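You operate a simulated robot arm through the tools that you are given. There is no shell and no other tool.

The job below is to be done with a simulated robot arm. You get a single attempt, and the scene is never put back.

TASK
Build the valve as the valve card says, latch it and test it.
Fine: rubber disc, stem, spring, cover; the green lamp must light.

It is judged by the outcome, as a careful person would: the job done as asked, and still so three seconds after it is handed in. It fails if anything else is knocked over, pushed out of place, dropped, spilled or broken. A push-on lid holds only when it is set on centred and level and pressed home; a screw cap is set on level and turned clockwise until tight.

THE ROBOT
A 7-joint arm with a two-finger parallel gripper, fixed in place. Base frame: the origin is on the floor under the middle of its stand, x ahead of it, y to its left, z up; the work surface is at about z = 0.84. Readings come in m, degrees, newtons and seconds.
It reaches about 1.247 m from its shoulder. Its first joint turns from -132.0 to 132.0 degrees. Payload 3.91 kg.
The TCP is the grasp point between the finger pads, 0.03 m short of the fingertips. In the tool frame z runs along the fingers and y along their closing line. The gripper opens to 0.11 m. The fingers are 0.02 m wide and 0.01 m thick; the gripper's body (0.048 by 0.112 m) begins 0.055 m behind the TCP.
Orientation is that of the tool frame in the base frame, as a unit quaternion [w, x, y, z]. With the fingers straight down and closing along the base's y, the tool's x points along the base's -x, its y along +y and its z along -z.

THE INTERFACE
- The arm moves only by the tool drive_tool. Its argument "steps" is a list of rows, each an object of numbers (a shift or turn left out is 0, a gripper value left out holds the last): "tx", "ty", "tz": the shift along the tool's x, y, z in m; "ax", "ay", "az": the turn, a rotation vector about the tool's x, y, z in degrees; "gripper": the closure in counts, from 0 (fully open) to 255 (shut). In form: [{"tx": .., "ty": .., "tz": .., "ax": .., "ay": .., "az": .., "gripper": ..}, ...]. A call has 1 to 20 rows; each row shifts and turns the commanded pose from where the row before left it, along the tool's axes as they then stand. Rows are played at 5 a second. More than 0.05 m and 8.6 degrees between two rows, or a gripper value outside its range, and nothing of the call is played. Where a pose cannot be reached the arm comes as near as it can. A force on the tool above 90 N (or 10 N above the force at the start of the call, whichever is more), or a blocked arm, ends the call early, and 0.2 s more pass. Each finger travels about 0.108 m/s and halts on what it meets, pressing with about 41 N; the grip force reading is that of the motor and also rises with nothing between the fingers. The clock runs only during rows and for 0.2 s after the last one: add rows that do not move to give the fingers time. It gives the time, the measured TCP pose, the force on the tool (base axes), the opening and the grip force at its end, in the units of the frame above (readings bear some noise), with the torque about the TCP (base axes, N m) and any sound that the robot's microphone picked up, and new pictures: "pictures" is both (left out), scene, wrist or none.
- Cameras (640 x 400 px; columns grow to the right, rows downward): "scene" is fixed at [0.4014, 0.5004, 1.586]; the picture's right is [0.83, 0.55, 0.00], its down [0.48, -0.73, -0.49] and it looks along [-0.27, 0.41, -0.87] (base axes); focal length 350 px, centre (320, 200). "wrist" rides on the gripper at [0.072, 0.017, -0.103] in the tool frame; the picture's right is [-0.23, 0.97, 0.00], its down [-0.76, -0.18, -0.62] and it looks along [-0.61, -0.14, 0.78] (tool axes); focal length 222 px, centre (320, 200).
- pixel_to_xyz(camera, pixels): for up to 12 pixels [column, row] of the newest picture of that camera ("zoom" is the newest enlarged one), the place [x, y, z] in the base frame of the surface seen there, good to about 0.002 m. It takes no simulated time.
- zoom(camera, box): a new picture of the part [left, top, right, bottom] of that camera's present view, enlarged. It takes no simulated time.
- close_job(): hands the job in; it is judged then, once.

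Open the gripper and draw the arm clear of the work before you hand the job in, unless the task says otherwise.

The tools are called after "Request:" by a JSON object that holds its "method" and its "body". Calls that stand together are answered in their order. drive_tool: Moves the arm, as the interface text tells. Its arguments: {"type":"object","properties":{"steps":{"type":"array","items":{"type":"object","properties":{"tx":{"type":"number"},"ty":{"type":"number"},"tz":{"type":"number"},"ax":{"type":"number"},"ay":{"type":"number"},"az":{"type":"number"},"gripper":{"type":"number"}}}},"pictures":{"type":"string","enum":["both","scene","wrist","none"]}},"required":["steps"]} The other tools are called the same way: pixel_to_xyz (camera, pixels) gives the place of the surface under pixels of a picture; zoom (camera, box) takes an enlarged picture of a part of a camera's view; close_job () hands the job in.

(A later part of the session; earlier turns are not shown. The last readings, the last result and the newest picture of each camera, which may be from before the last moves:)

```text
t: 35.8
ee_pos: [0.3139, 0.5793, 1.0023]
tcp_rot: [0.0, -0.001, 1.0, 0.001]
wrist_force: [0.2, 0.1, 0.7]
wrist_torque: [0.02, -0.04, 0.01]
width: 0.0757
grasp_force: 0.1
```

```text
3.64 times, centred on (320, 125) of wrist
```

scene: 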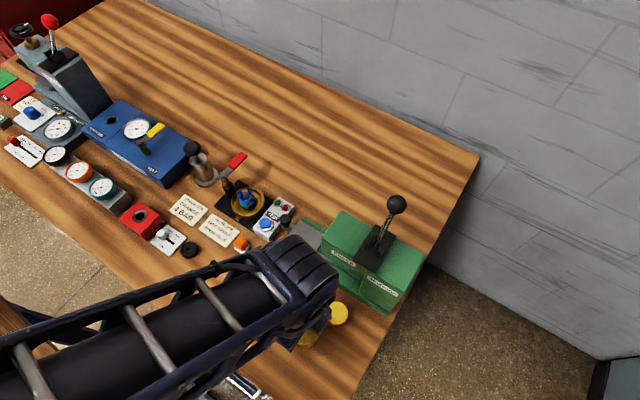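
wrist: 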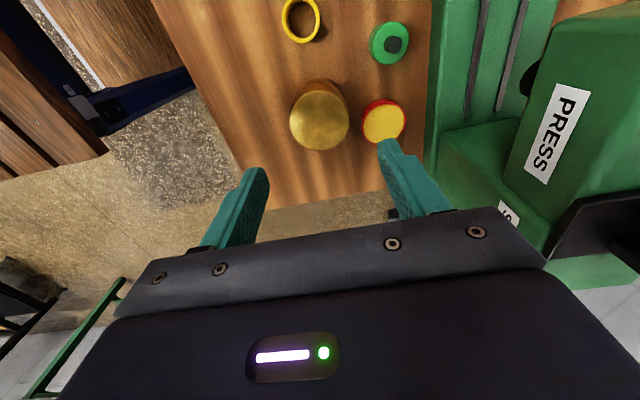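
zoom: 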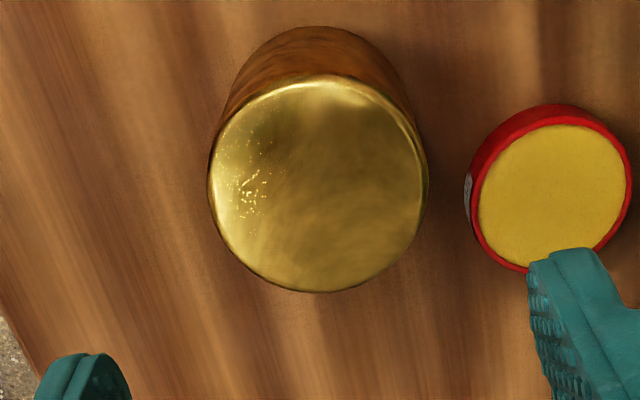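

The cover's top face is centred at zoom (319,183). I sample it and compare with the scene estimate.

Request:
{"method": "pixel_to_xyz", "body": {"camera": "zoom", "pixels": [[218, 183], [420, 183], [319, 83], [319, 284], [248, 112], [390, 254], [390, 112], [248, 254], [218, 183], [420, 183], [319, 83], [319, 284]]}}

Request:
{"method": "drive_tool", "body": {"steps": [{"tz": 0.03}, {"tz": 0.03}, {}, {}], "pictures": "wrist"}}

Request:
{"method": "zoom", "body": {"camera": "wrist", "box": [250, 90, 390, 200]}}

```text
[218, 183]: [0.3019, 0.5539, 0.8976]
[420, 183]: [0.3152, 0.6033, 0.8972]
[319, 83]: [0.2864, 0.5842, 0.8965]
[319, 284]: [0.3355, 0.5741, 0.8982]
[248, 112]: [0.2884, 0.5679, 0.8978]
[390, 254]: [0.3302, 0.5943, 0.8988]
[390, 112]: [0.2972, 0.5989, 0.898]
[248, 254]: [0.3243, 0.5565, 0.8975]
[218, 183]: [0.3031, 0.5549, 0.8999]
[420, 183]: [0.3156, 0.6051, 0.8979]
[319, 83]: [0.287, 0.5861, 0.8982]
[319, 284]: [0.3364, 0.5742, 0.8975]
```

```text
t: 36.8
ee_pos: [0.3143, 0.579, 0.942]
tcp_rot: [-0.001, 0.0, 1.0, 0.0]
wrist_force: [0.3, -0.3, -0.6]
wrist_torque: [-0.02, -0.02, -0.01]
width: 0.0756
grasp_force: 0.1
```

wrist: 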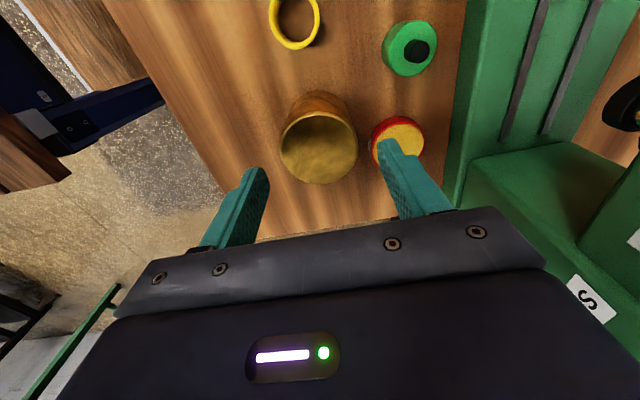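

```text
3.64 times, centred on (320, 145) of wrist
```

zoom: 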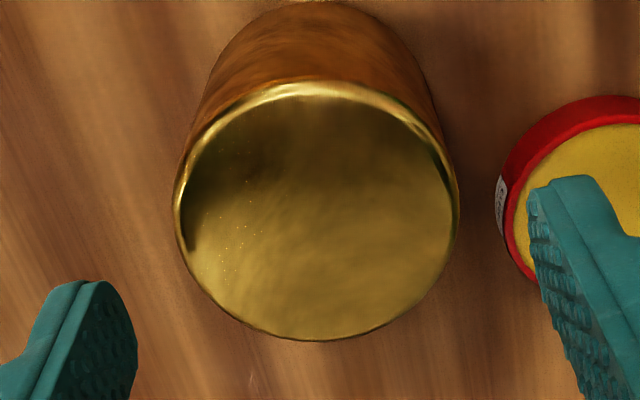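

The wrist view (rigid to the gripper) puts the cover ~4.5 mm toward −x of the TCP axis. I shift by that much and recheck before descending.

Request:
{"method": "drive_tool", "body": {"steps": [{"tx": 0.0045, "ty": -0.0005}, {"tz": 0.012}, {}, {}], "pictures": "both"}}

Request:
{"method": "zoom", "body": {"camera": "wrist", "box": [250, 90, 390, 200]}}

```text
t: 37.8
ee_pos: [0.3081, 0.5792, 0.9296]
tcp_rot: [0.001, 0.0, 1.0, 0.0]
wrist_force: [-0.6, 0.3, -0.6]
wrist_torque: [0.0, 0.02, -0.01]
width: 0.0755
grasp_force: 0.0
```

scene: 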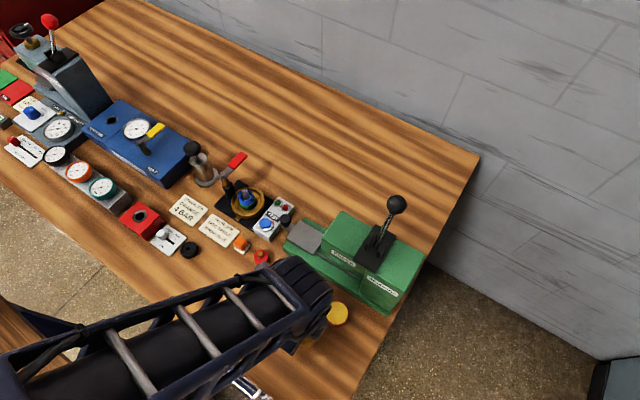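
wrist: 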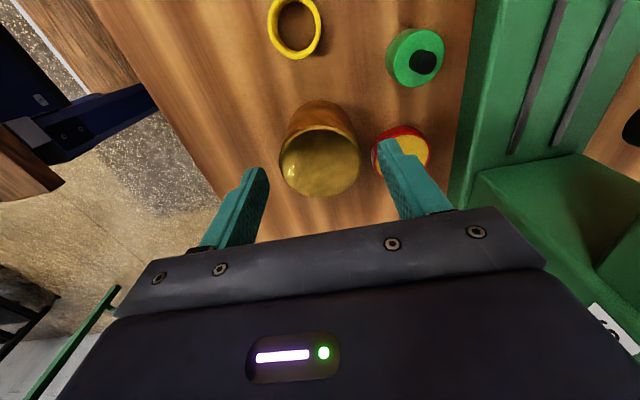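

```text
3.64 times, centred on (320, 145) of wrist
```

zoom: 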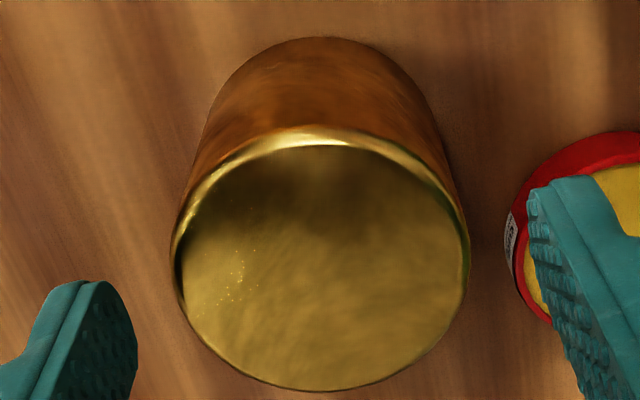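

The cover is now centred on the TCP axis (320,161.5 vs predicted 161.9). I descend to TCP z≈0.890 and close on it.

Request:
{"method": "drive_tool", "body": {"steps": [{"tz": 0.02}, {"tz": 0.019}, {}, {"gripper": 100}, {"gripper": 115}, {"gripper": 130}, {"gripper": 150}, {}, {}], "pictures": "both"}}

Request:
{"method": "zoom", "body": {"camera": "wrist", "box": [250, 100, 390, 210]}}

```text
t: 39.8
ee_pos: [0.3085, 0.5787, 0.8904]
tcp_rot: [0.0, 0.0, 1.0, 0.0]
wrist_force: [0.1, -0.9, 0.4]
wrist_torque: [0.05, -0.01, -0.05]
width: 0.0573
grasp_force: 40.7
```

scene: 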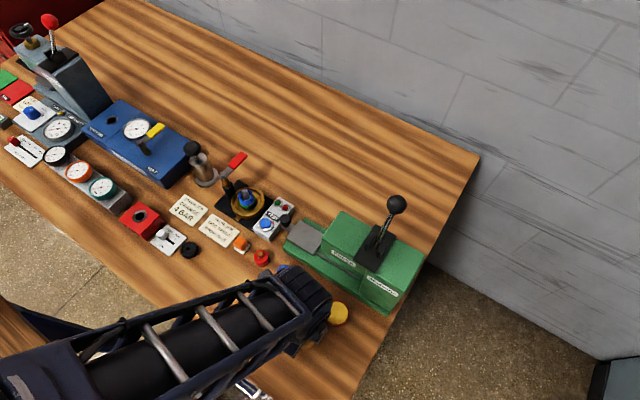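
wrist: 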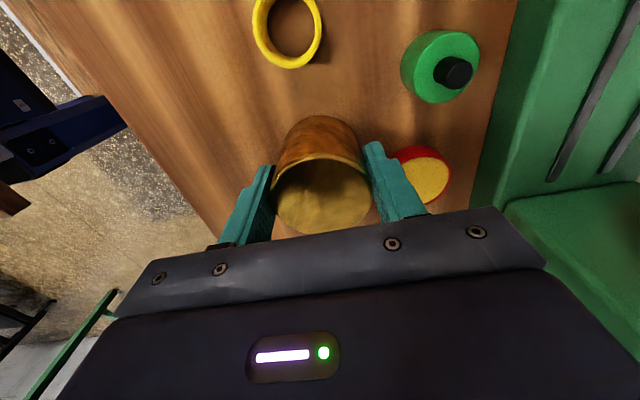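

```text
3.64 times, centred on (320, 155) of wrist
```

zoom: 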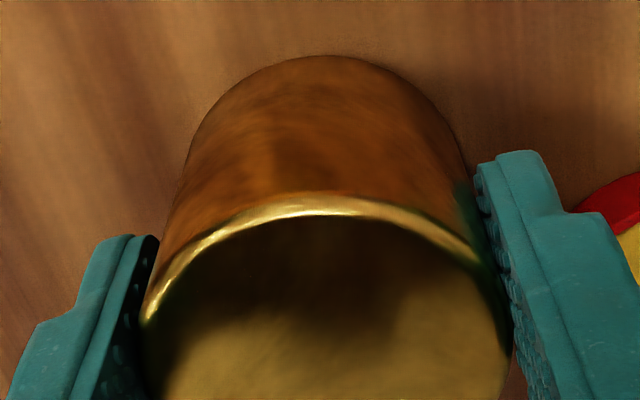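

The cover is held (width 0.0573, radius ≈0.0287). I lift it 10.5 cm and carry it over the valve body at (0.0405, 0.7405).

Request:
{"method": "drive_tool", "body": {"steps": [{"tz": -0.035}, {"tz": -0.035}, {"tz": -0.035}, {"tx": 0.0385, "ty": 0.0232}, {"tx": 0.0385, "ty": 0.0232}, {"tx": 0.0385, "ty": 0.0232}, {"tx": 0.0385, "ty": 0.0232}, {"tx": 0.0385, "ty": 0.0232}, {"tx": 0.0385, "ty": 0.0232}, {"tx": 0.0383, "ty": 0.0231}, {}, {}], "pictures": "both"}}

Request:
{"method": "zoom", "body": {"camera": "wrist", "box": [240, 60, 400, 200]}}

Request:
{"method": "zoom", "body": {"camera": "scene", "box": [205, 130, 290, 220]}}

```text
t: 42.4
ee_pos: [0.0415, 0.7413, 0.9953]
tcp_rot: [0.0, -0.001, 1.0, 0.0]
wrist_force: [0.3, -1.3, -2.5]
wrist_torque: [0.01, 0.0, 0.04]
width: 0.0573
grasp_force: 40.8
```

scene: 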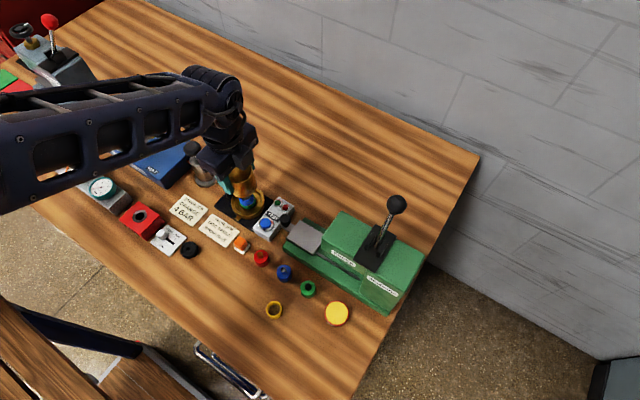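
wrist: 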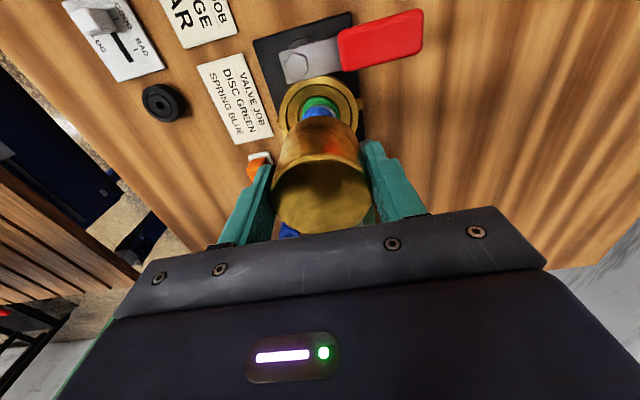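

```text
2.86 times, centred on (320, 130) of wrist
```

zoom: 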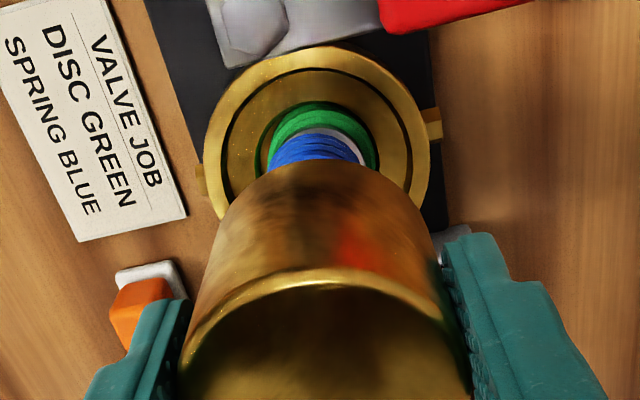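

```text
4.44 times, centred on (248, 175) of scene
```

zoom: 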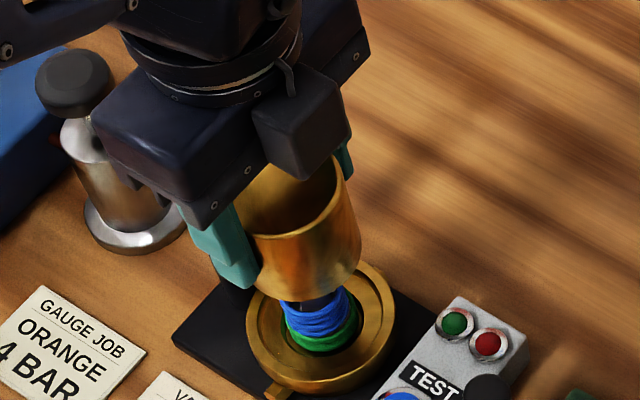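

The cover hovers over the stack. I sample the visible rim once more from the wrist camera to fine-tune the alignment.

Request:
{"method": "zoom", "body": {"camera": "wrist", "box": [270, 65, 370, 135]}}

```text
5.71 times, centred on (320, 100) of wrist
```

zoom: 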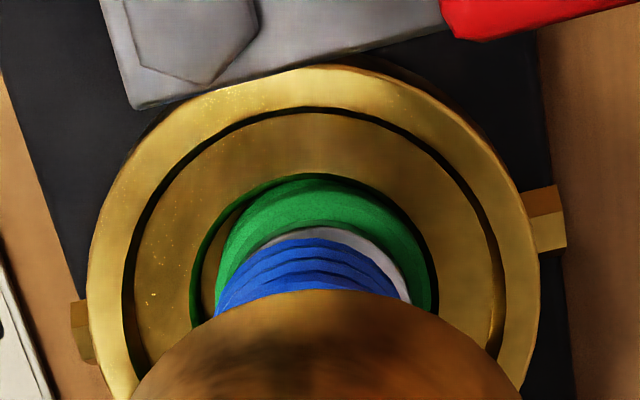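

I sample points on the rim's top band and its inner edge.

Request:
{"method": "pixel_to_xyz", "body": {"camera": "zoom", "pixels": [[107, 280], [522, 270], [310, 88], [175, 150], [445, 135], [107, 280], [522, 270], [310, 88], [175, 150], [445, 135], [310, 88], [310, 88]]}}

Request:
{"method": "pixel_to_xyz", "body": {"camera": "zoom", "pixels": [[118, 280], [508, 275], [308, 103], [118, 280], [508, 275], [308, 103], [195, 160], [420, 145], [195, 160], [420, 145], [118, 280], [508, 275]]}}

```text
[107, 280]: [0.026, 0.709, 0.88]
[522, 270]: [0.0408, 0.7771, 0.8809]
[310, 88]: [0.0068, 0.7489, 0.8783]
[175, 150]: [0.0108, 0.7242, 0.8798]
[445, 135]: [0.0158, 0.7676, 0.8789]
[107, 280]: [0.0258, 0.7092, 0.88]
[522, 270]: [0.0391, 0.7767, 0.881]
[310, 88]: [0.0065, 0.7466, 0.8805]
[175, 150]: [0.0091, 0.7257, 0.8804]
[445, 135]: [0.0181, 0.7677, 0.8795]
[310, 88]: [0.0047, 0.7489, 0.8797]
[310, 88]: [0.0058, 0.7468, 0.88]
```

```text
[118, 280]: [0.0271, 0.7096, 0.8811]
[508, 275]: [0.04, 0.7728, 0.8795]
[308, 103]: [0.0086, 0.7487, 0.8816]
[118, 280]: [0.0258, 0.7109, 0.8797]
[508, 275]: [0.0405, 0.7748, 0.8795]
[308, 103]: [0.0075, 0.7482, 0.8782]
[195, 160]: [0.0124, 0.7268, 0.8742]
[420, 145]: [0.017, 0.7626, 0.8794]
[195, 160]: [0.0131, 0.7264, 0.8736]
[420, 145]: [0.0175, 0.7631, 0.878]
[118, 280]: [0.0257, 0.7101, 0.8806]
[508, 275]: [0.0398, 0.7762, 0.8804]
```

The rim fit gives body centre (0.041, 0.741), within ~0.5 mm of the cover axis. I lower the cover to just above the rim.

Request:
{"method": "drive_tool", "body": {"steps": [{"tx": -0.0003, "tz": 0.02}, {"tz": 0.02}, {"tz": 0.01}, {"tz": 0.008}, {}, {}], "pictures": "both"}}

Request:
{"method": "zoom", "body": {"camera": "wrist", "box": [240, 60, 400, 200]}}

Request:
{"method": "zoom", "body": {"camera": "scene", "box": [210, 155, 285, 225]}}

```text
t: 43.8
ee_pos: [0.0395, 0.7432, 0.9384]
tcp_rot: [0.001, 0.001, 1.0, 0.0]
wrist_force: [-0.6, 0.7, -2.3]
wrist_torque: [-0.02, 0.05, 0.04]
width: 0.0574
grasp_force: 40.2
```

scene: 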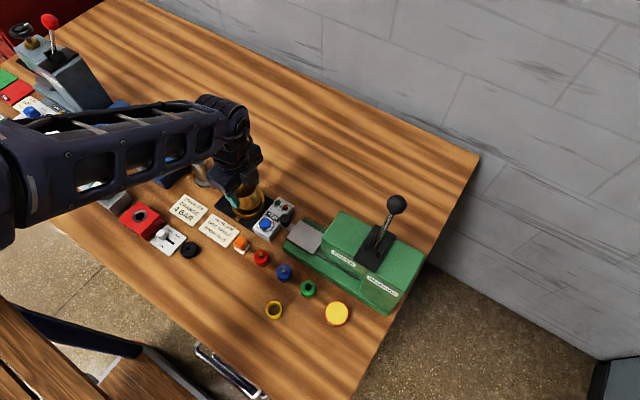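
wrist: 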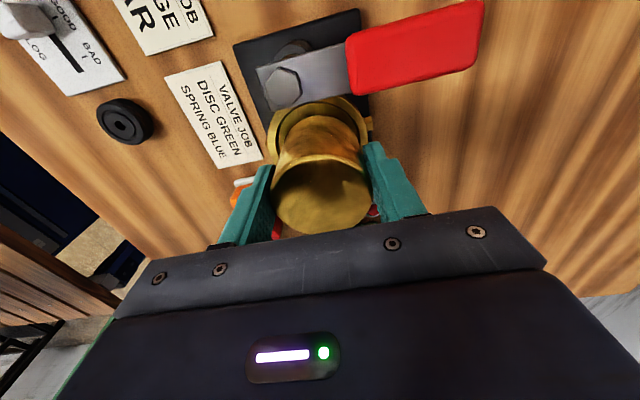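

```text
2.86 times, centred on (320, 130) of wrist
```

zoom: 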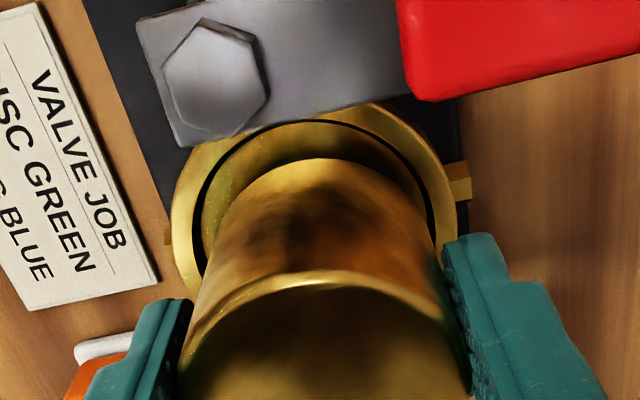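

```text
5.71 times, centred on (248, 190) of scene
```

zoom: 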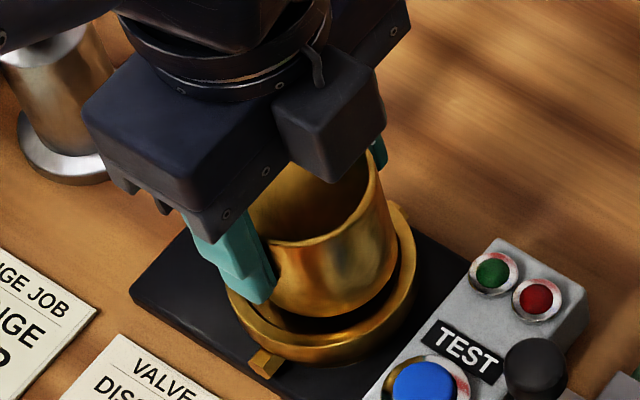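

The cover is about 8–10 mm above its seat and centred in the rim recess. I lower further in small steps and watch the force.

Request:
{"method": "drive_tool", "body": {"steps": [{"tz": 0.004}, {"tz": 0.003}, {"tz": 0.002}, {"tz": 0.002}, {}], "pictures": "both"}}

Request:
{"method": "zoom", "body": {"camera": "scene", "box": [210, 155, 285, 225]}}

Request:
{"method": "zoom", "body": {"camera": "wrist", "box": [240, 60, 400, 200]}}

```text
t: 45.0
ee_pos: [0.0394, 0.7418, 0.9266]
tcp_rot: [0.001, -0.001, 1.0, 0.0]
wrist_force: [-4.5, 0.6, -2.9]
wrist_torque: [0.02, 0.27, 0.01]
width: 0.0573
grasp_force: 41.3
```

scene: 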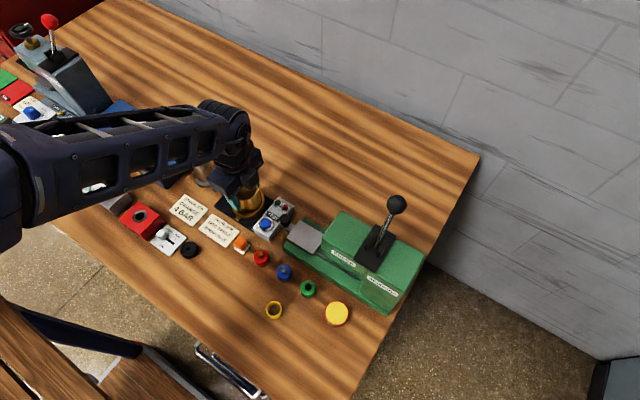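
wrist: 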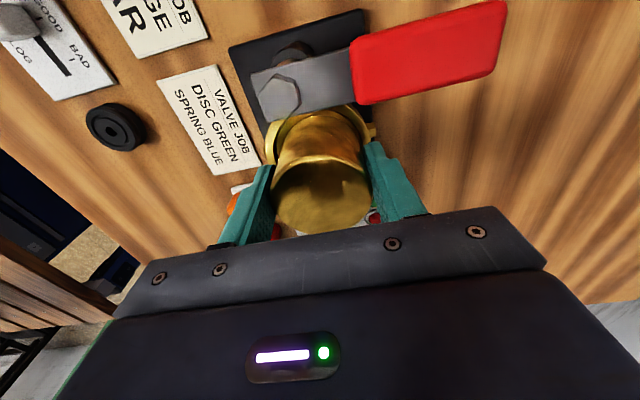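

```text
5.71 times, centred on (248, 190) of scene
```

zoom: 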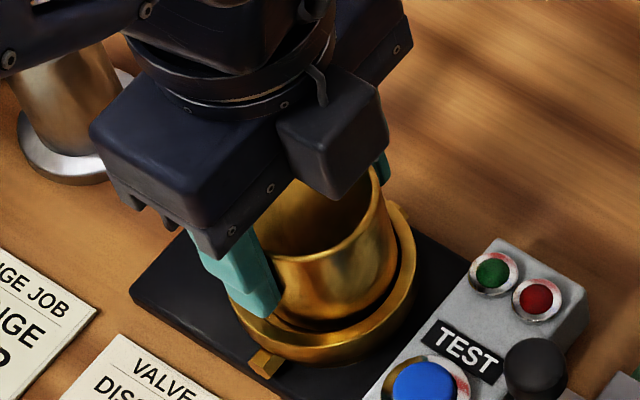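

```text
2.86 times, centred on (320, 130) of wrist
```

zoom: 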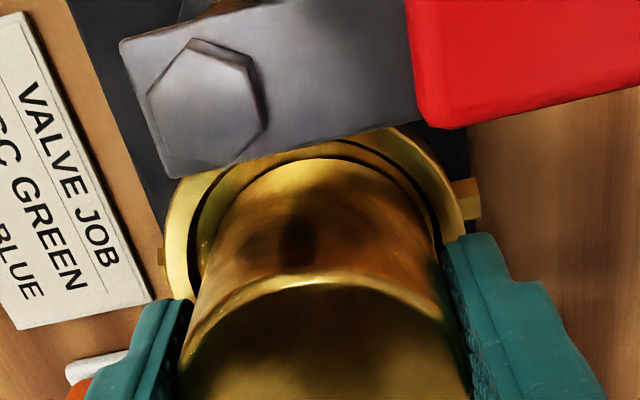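

A small sideways force (−4.5 N in x, torque 0.27 about y) shows the cover's lower edge touching on the +x side. I shift 1 mm toward −x and check whether it relieves.

Request:
{"method": "drive_tool", "body": {"steps": [{"tx": 0.001}, {}], "pictures": "none"}}

```text
t: 45.6
ee_pos: [0.039, 0.7423, 0.9254]
tcp_rot: [0.0, 0.001, 1.0, 0.0]
wrist_force: [-0.1, -0.2, -1.8]
wrist_torque: [0.02, -0.03, 0.01]
width: 0.0574
grasp_force: 41.0
```

The lateral force is gone. I continue down in 1 mm steps to seat the cover.

Request:
{"method": "drive_tool", "body": {"steps": [{"tz": 0.001}, {"tz": 0.001}, {"tz": 0.001}, {}], "pictures": "none"}}

```text
t: 46.6
ee_pos: [0.0373, 0.7421, 0.9237]
tcp_rot: [0.0, 0.001, 1.0, 0.001]
wrist_force: [2.4, -1.1, 12.1]
wrist_torque: [-0.4, -0.3, -0.01]
width: 0.0572
grasp_force: 41.5
```

Contact at z≈0.9237 (cover bottom ≈0.873, matching the shelf height). I look at the pictures before pressing home.

Request:
{"method": "drive_tool", "body": {"steps": [{}], "pictures": "both"}}

Request:
{"method": "zoom", "body": {"camera": "scene", "box": [215, 160, 280, 225]}}

Request:
{"method": "zoom", "body": {"camera": "wrist", "box": [240, 60, 400, 200]}}

```text
t: 47.0
ee_pos: [0.0396, 0.7409, 0.9238]
tcp_rot: [0.0, 0.0, 1.0, 0.001]
wrist_force: [2.0, 0.6, 14.9]
wrist_torque: [-0.37, -0.35, 0.06]
width: 0.0575
grasp_force: 40.9
```

scene: 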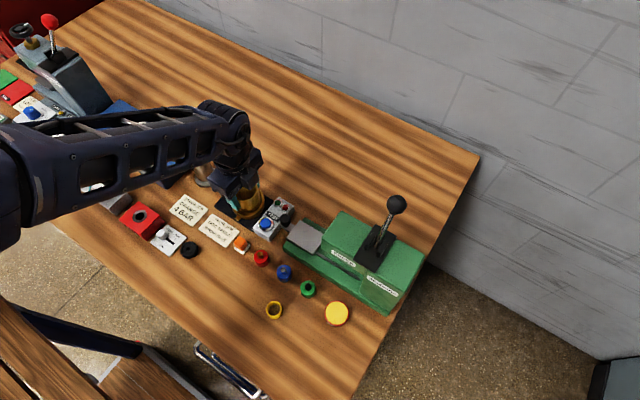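
wrist: 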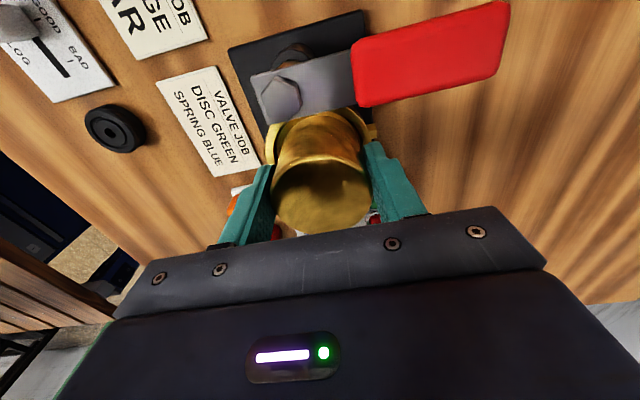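

```text
6.15 times, centred on (248, 192) of scene
```

zoom: 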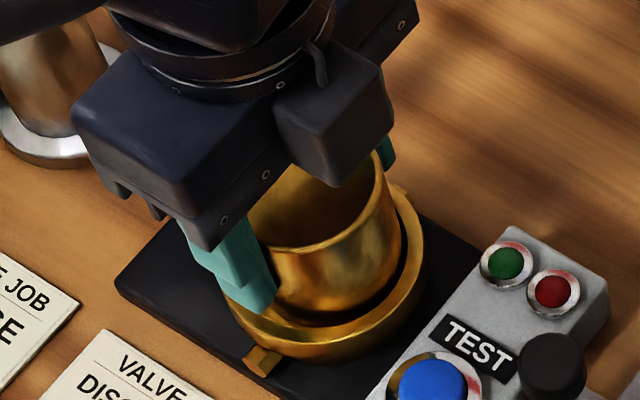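

```text
2.86 times, centred on (320, 130) of wrist
```

zoom: 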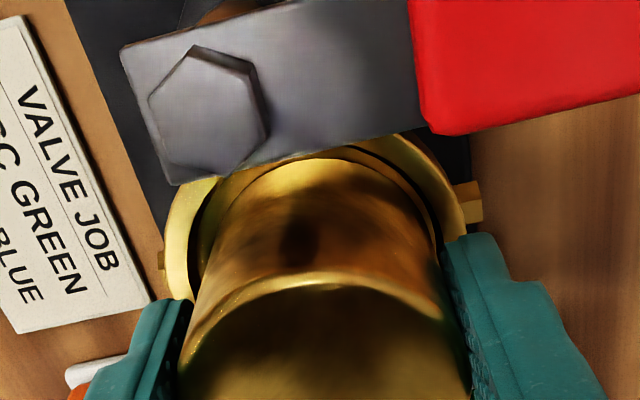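

The cover sits in the recess and looks centred. I press down another 1–2 mm to bring it home and watch force and height.

Request:
{"method": "drive_tool", "body": {"steps": [{"tz": 0.001}, {}, {"tz": 0.001}, {}], "pictures": "none"}}

```text
t: 48.0
ee_pos: [0.0384, 0.7417, 0.9225]
tcp_rot: [0.0, 0.0, 1.0, 0.001]
wrist_force: [1.9, 7.3, 27.1]
wrist_torque: [0.13, 0.15, 0.0]
width: 0.0577
grasp_force: 41.3
```

Force is 27 N with small torque – level contact. One more millimetre of press, then I'll release.

Request:
{"method": "drive_tool", "body": {"steps": [{"tz": 0.001}, {}, {"tz": 0.001}, {}], "pictures": "both"}}

Request:
{"method": "zoom", "body": {"camera": "wrist", "box": [240, 60, 400, 200]}}

```text
t: 49.0
ee_pos: [0.0388, 0.7414, 0.9197]
tcp_rot: [0.0, -0.001, 1.0, -0.001]
wrist_force: [-2.8, 9.7, 28.5]
wrist_torque: [-0.09, 0.02, -0.02]
width: 0.0576
grasp_force: 40.3
```

scene: 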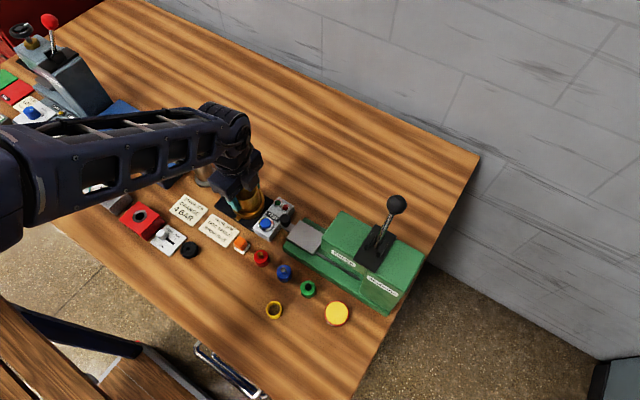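
wrist: 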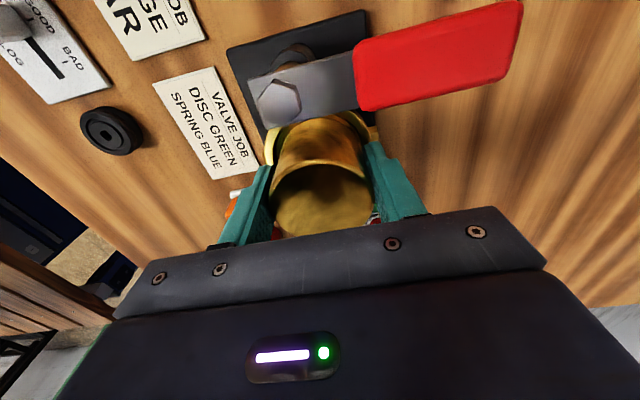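

```text
2.86 times, centred on (320, 130) of wrist
```

zoom: 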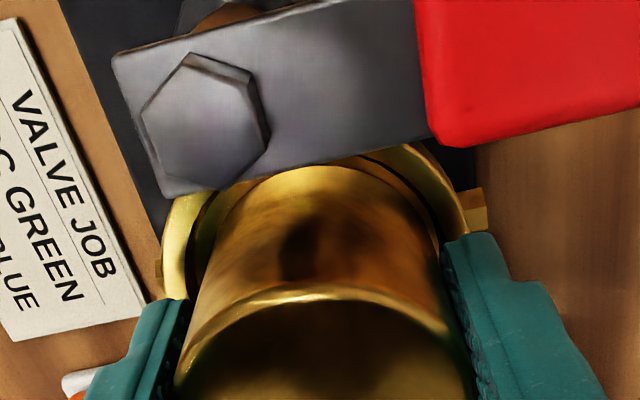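

The force stays ~28 N while z dropped to 0.9197 – the fingers slid slightly on the seated cover. I release and raise to inspect.

Request:
{"method": "drive_tool", "body": {"steps": [{"tz": -0.0015}, {"gripper": 118}, {"gripper": 110}, {"gripper": 100}, {"gripper": 88}, {}, {"tz": -0.02}, {"tz": -0.03}, {"tz": -0.03}, {"tz": -0.02}, {}], "pictures": "both"}}

Request:
{"method": "zoom", "body": {"camera": "scene", "box": [215, 160, 280, 225]}}

Request:
{"method": "zoom", "body": {"camera": "wrist", "box": [240, 40, 400, 180]}}

```text
t: 51.4
ee_pos: [0.0387, 0.741, 1.0219]
tcp_rot: [0.0, 0.0, 1.0, 0.0]
wrist_force: [0.6, -0.3, -0.8]
wrist_torque: [0.01, 0.01, 0.0]
width: 0.072
grasp_force: 0.1
```

scene: 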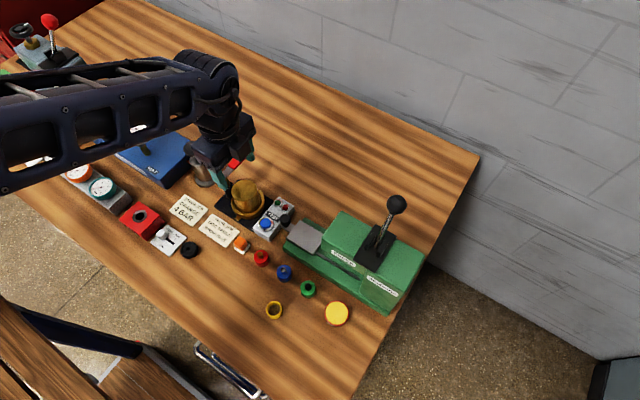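
wrist: 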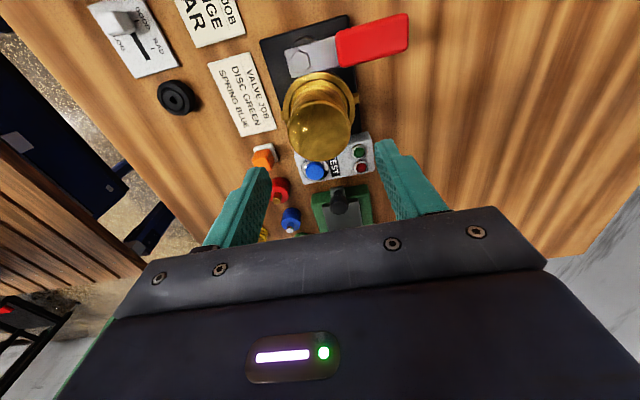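

```text
6.15 times, centred on (248, 192) of scene
```

zoom: 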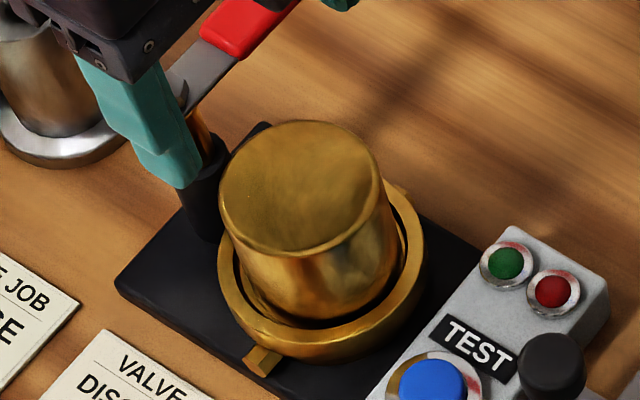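

```text
2.86 times, centred on (320, 110) of wrist
```

zoom: 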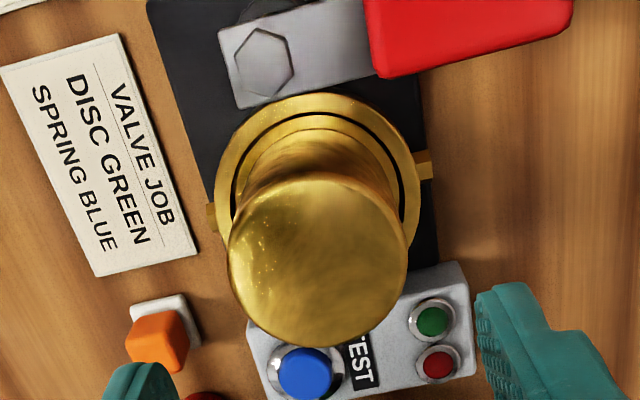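

The cover sits in the recess. I sample its top for height and level.

Request:
{"method": "pixel_to_xyz", "body": {"camera": "zoom", "pixels": [[240, 260], [398, 255], [318, 190], [318, 330], [262, 215], [375, 310], [375, 210], [262, 310], [318, 260], [240, 260], [398, 255], [318, 190]]}}

Request:
{"method": "zoom", "body": {"camera": "scene", "box": [225, 165, 275, 220]}}

```text
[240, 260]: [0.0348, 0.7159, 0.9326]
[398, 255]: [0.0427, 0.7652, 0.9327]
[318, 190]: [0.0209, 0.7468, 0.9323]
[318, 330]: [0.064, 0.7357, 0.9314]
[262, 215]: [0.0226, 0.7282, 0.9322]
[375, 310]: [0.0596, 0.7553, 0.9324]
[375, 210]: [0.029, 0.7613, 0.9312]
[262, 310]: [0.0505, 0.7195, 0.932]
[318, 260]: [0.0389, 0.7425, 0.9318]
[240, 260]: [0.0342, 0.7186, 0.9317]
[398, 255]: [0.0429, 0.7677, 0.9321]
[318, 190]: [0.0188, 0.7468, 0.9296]
```

```text
7.27 times, centred on (250, 192) of scene
```

zoom: 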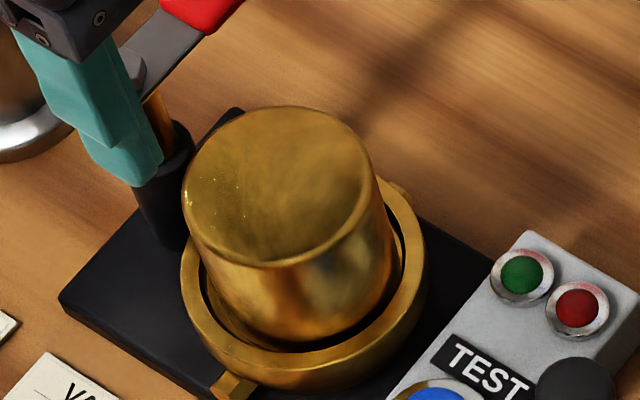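

The cover is level (top z≈0.932) and centred at (0.0405, 0.741). Next, the latch: I sample the lever's plate, handle and edges for heights and extent.

Request:
{"method": "zoom", "body": {"camera": "wrist", "box": [270, 5, 420, 95]}}

Request:
{"method": "zoom", "body": {"camera": "scene", "box": [215, 140, 265, 190]}}

```text
4.27 times, centred on (345, 50) of wrist
```

zoom: 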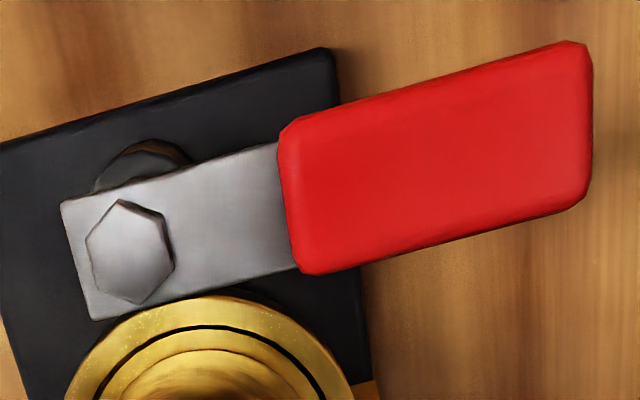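

```text
8.00 times, centred on (240, 165) of scene
```

zoom: 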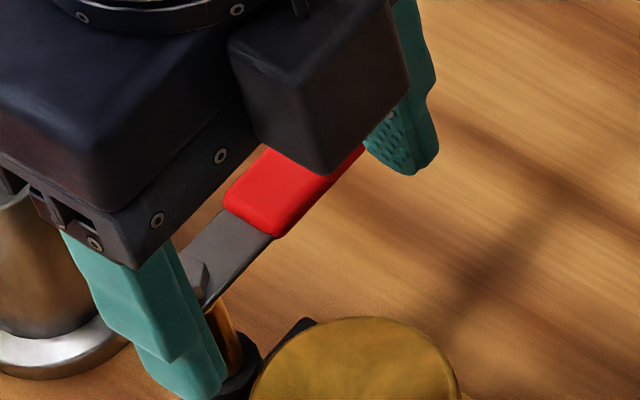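

I re-take the wrist zoom and sample the lever's corners.

Request:
{"method": "zoom", "body": {"camera": "wrist", "box": [270, 5, 420, 95]}}

Request:
{"method": "pixel_to_xyz", "body": {"camera": "zoom", "pixels": [[128, 250], [72, 208], [100, 308], [265, 155], [280, 255], [300, 140], [320, 255], [565, 58], [578, 185], [430, 160], [300, 200], [200, 230]]}}

Request:
{"method": "pixel_to_xyz", "body": {"camera": "zoom", "pixels": [[128, 250], [72, 208], [100, 308], [265, 155], [280, 255], [300, 140], [320, 255], [565, 58], [578, 185], [430, 160], [150, 150], [310, 272]]}}

```text
4.27 times, centred on (345, 50) of wrist
```

zoom: 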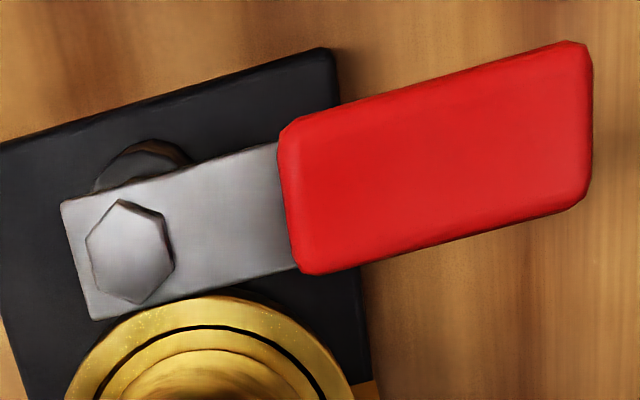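

```text
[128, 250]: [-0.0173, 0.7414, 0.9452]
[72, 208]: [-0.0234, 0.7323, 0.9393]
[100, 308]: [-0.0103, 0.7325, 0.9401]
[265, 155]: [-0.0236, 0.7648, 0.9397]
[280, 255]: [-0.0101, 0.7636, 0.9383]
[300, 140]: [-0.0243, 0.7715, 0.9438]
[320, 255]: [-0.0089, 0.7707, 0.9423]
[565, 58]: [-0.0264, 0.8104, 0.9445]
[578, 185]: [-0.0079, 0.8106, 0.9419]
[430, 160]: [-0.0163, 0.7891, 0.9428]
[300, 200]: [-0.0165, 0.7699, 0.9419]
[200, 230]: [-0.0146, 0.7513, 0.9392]
```

```text
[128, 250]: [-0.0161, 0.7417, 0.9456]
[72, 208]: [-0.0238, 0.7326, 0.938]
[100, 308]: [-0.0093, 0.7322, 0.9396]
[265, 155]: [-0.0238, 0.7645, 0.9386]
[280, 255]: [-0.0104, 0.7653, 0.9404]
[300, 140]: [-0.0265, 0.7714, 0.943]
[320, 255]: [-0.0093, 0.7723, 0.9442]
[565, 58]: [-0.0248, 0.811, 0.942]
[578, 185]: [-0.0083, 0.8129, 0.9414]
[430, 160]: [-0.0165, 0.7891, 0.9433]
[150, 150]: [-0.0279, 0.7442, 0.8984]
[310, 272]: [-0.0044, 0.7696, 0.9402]
```

Lever: pivot ≈(−0.0167, 0.7415), plate top z 0.939, red handle y 0.768–0.8135, top z 0.943. I close the gripper and move it behind the handle (−x side) at a safe height, which also clears the scene view of the lever.

Request:
{"method": "drive_tool", "body": {"steps": [{"tz": -0.03, "gripper": 255}, {"tx": 0.03, "ty": 0.02}, {"tx": 0.03, "ty": 0.02}, {"tx": 0.025, "ty": 0.018}, {}, {}], "pictures": "both"}}

Request:
{"method": "zoom", "body": {"camera": "scene", "box": [215, 140, 275, 200]}}

Request:
{"method": "zoom", "body": {"camera": "wrist", "box": [240, 20, 420, 180]}}

```text
t: 52.8
ee_pos: [-0.0459, 0.7988, 1.0519]
tcp_rot: [0.0, 0.0, 1.0, 0.0]
wrist_force: [-0.1, 0.0, 0.5]
wrist_torque: [0.01, 0.01, -0.01]
width: 0.0
grasp_force: 37.6
```

scene: 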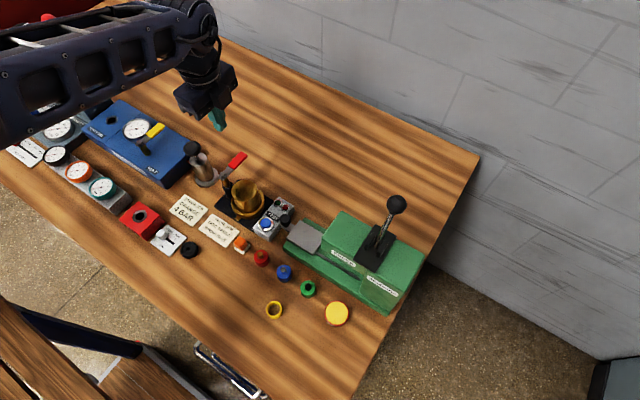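
wrist: 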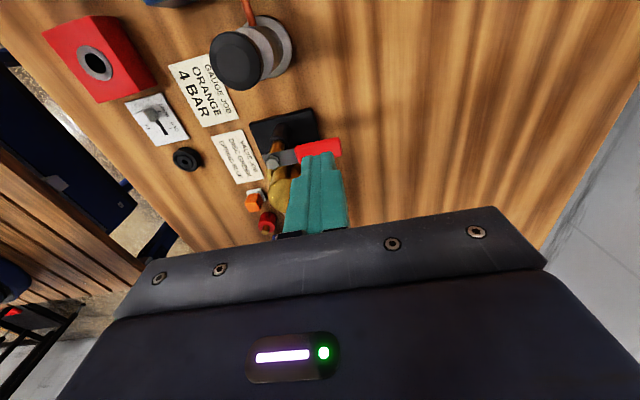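

```text
6.67 times, centred on (245, 170) of scene
```

zoom: 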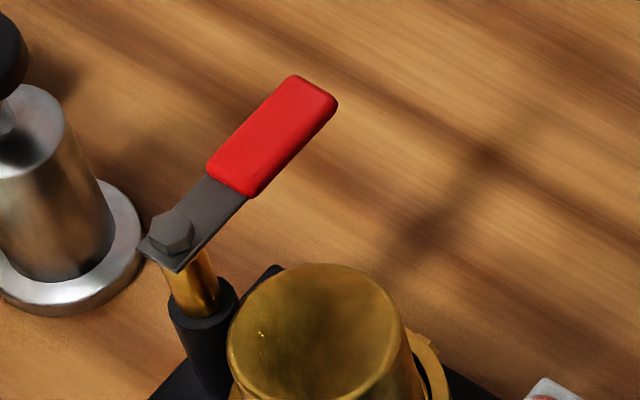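

```text
2.50 times, centred on (330, 100) of wrist
```

zoom: 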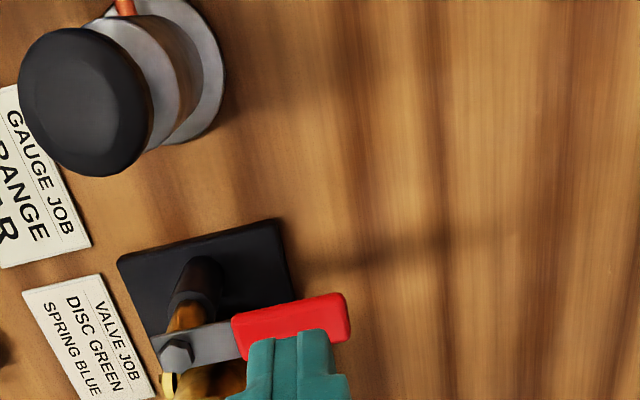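

The lever is fully visible from the scene now. I zoom on it and on the gap above the cover to measure heights.

Request:
{"method": "zoom", "body": {"camera": "scene", "box": [222, 148, 262, 188]}}

```text
10.00 times, centred on (242, 168) of scene
```

zoom: 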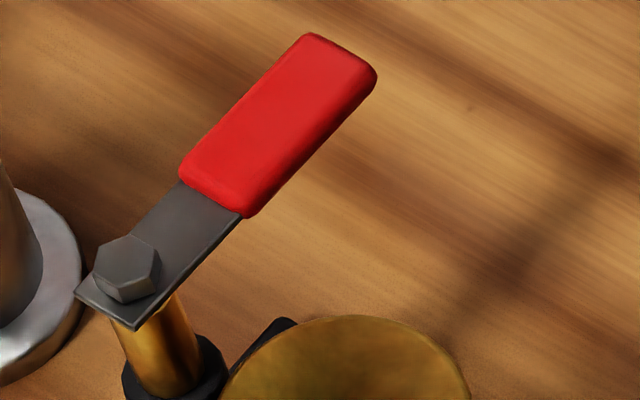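

Request:
{"method": "pixel_to_xyz", "body": {"camera": "zoom", "pixels": [[250, 213], [300, 165], [350, 112], [372, 85], [256, 208], [310, 155], [225, 120], [310, 45], [270, 120], [190, 250], [215, 240], [130, 260]]}}

Request:
{"method": "pixel_to_xyz", "body": {"camera": "zoom", "pixels": [[250, 215], [302, 167], [352, 114], [374, 87], [140, 325], [170, 298], [200, 265], [185, 170], [360, 370], [340, 350], [420, 370], [300, 370]]}}

```text
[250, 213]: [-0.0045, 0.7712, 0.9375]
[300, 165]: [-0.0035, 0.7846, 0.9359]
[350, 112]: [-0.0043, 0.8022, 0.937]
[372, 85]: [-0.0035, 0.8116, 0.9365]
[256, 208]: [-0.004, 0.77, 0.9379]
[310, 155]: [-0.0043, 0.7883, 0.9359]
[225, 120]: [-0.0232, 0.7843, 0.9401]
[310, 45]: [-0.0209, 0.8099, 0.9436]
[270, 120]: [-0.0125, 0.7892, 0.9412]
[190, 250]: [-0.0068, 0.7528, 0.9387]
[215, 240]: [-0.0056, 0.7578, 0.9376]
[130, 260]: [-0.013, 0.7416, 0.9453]
```

```text
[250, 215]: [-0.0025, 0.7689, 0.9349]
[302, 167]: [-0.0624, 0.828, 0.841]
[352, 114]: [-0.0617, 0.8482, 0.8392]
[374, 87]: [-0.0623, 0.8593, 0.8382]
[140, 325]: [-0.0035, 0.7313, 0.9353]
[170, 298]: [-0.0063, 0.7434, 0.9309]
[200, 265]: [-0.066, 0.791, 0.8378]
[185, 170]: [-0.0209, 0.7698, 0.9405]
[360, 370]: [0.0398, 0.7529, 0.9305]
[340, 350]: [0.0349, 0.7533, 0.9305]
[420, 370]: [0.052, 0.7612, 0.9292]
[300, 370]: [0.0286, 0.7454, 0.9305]
```

The handle's bottom is ≈0.934–0.935 and the cover top ≈0.930, so the lever should pass just over the cover. I lower the closed fingers beside the handle (tip z≈0.935), touch, and push about half the arc.

Request:
{"method": "drive_tool", "body": {"steps": [{"ty": 0.003, "tz": 0.03}, {"tz": 0.03}, {"tz": 0.0255}, {}, {"tx": -0.0077}, {"tx": -0.0117, "ty": 0.0026}, {"tx": -0.011, "ty": 0.0006}, {}], "pictures": "both"}}

Request:
{"method": "zoom", "body": {"camera": "scene", "box": [205, 130, 285, 210]}}

Request:
{"method": "zoom", "body": {"camera": "wrist", "box": [220, 60, 420, 220]}}

```text
t: 54.6
ee_pos: [-0.0167, 0.8062, 0.9655]
tcp_rot: [-0.001, 0.001, 1.0, 0.0]
wrist_force: [-0.3, 0.1, 0.0]
wrist_torque: [0.01, -0.02, 0.01]
width: 0.0
grasp_force: 37.3
```

scene: 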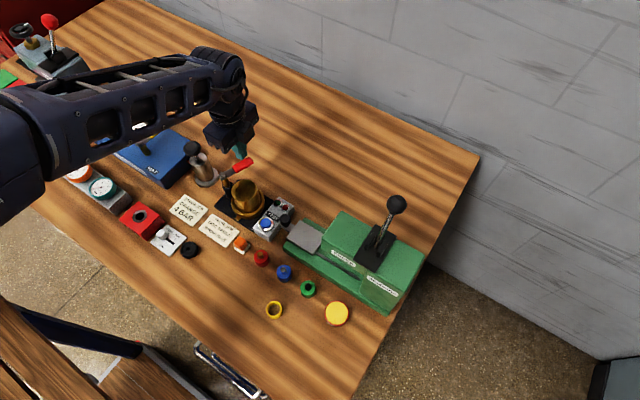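
wrist: 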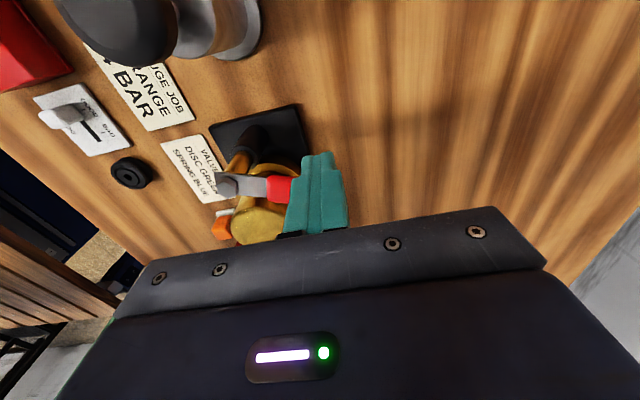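

```text
5.00 times, centred on (245, 170) of scene
```

zoom: 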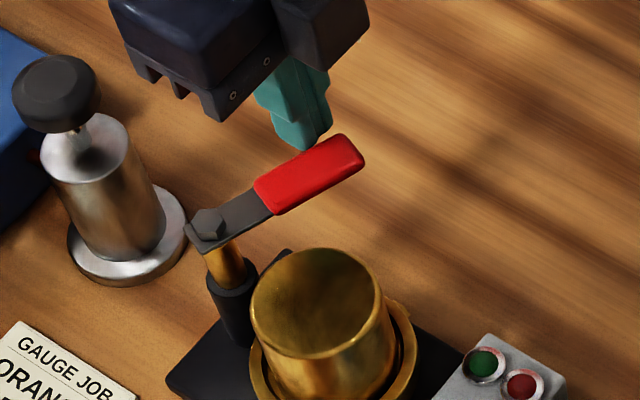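

```text
2.50 times, centred on (320, 140) of wrist
```

zoom: 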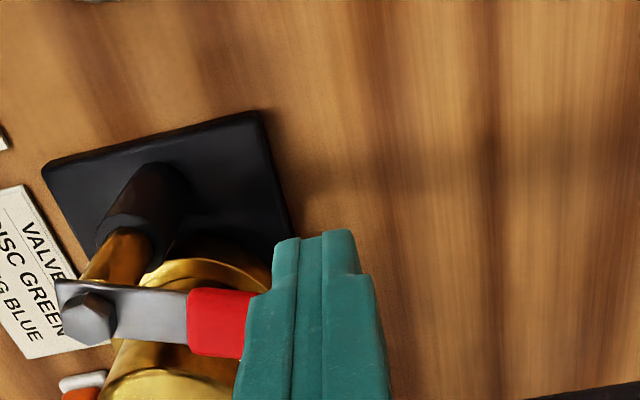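

The lever swings freely (negligible force), now ~20° round. I continue the arc toward the cover.

Request:
{"method": "drive_tool", "body": {"steps": [{"tx": -0.011, "ty": -0.0012}, {"tx": -0.0106, "ty": -0.0032}, {"tx": -0.0098, "ty": -0.0049}, {"tx": -0.0089, "ty": -0.0066}, {}], "pictures": "both"}}

Request:
{"method": "zoom", "body": {"camera": "scene", "box": [205, 130, 285, 210]}}

Request:
{"method": "zoom", "body": {"camera": "wrist", "box": [220, 60, 420, 220]}}

```text
t: 55.8
ee_pos: [0.0258, 0.79, 0.9651]
tcp_rot: [0.0, 0.002, 1.0, 0.0]
wrist_force: [0.5, 0.3, 0.6]
wrist_torque: [-0.01, -0.03, 0.02]
width: 0.0
grasp_force: 37.5
```

scene: 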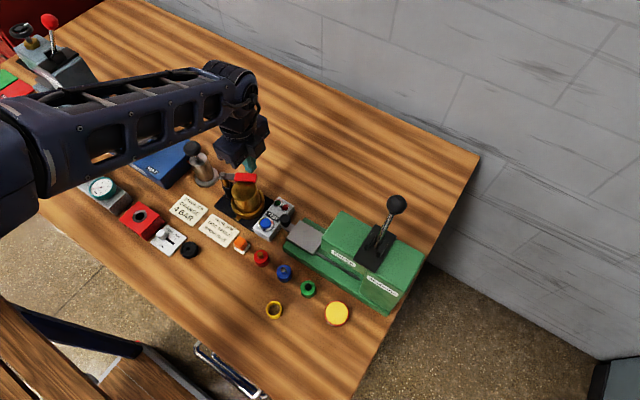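
wrist: 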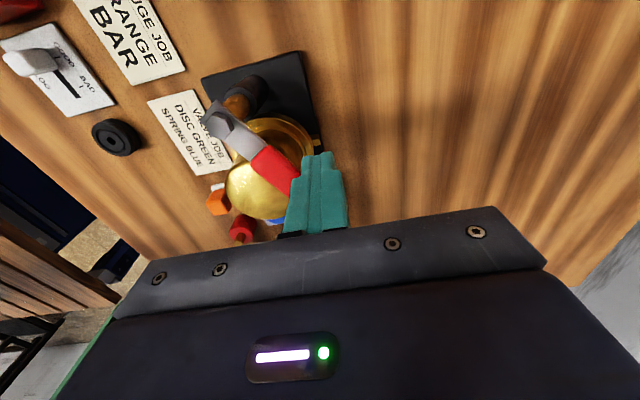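

```text
5.00 times, centred on (245, 170) of scene
```

zoom: 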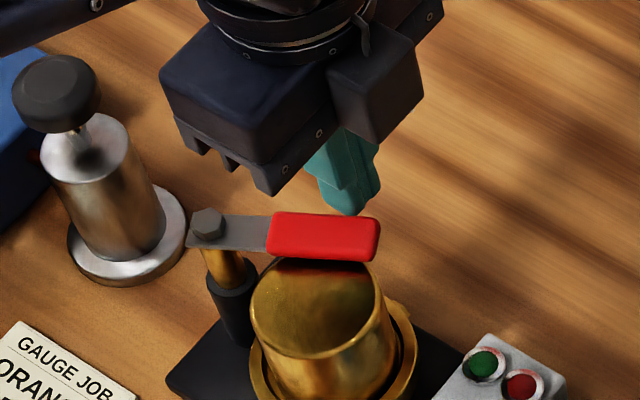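

```text
2.50 times, centred on (320, 140) of wrist
```

zoom: 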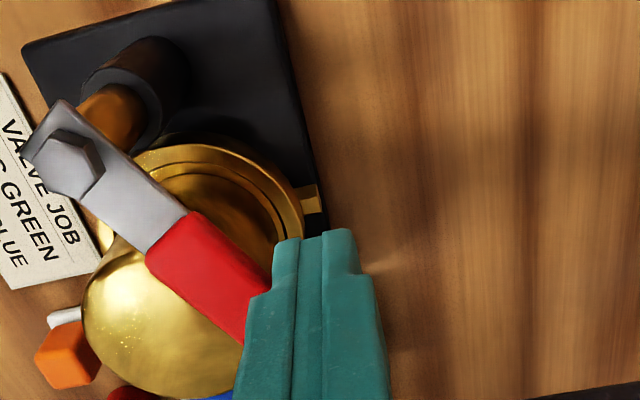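

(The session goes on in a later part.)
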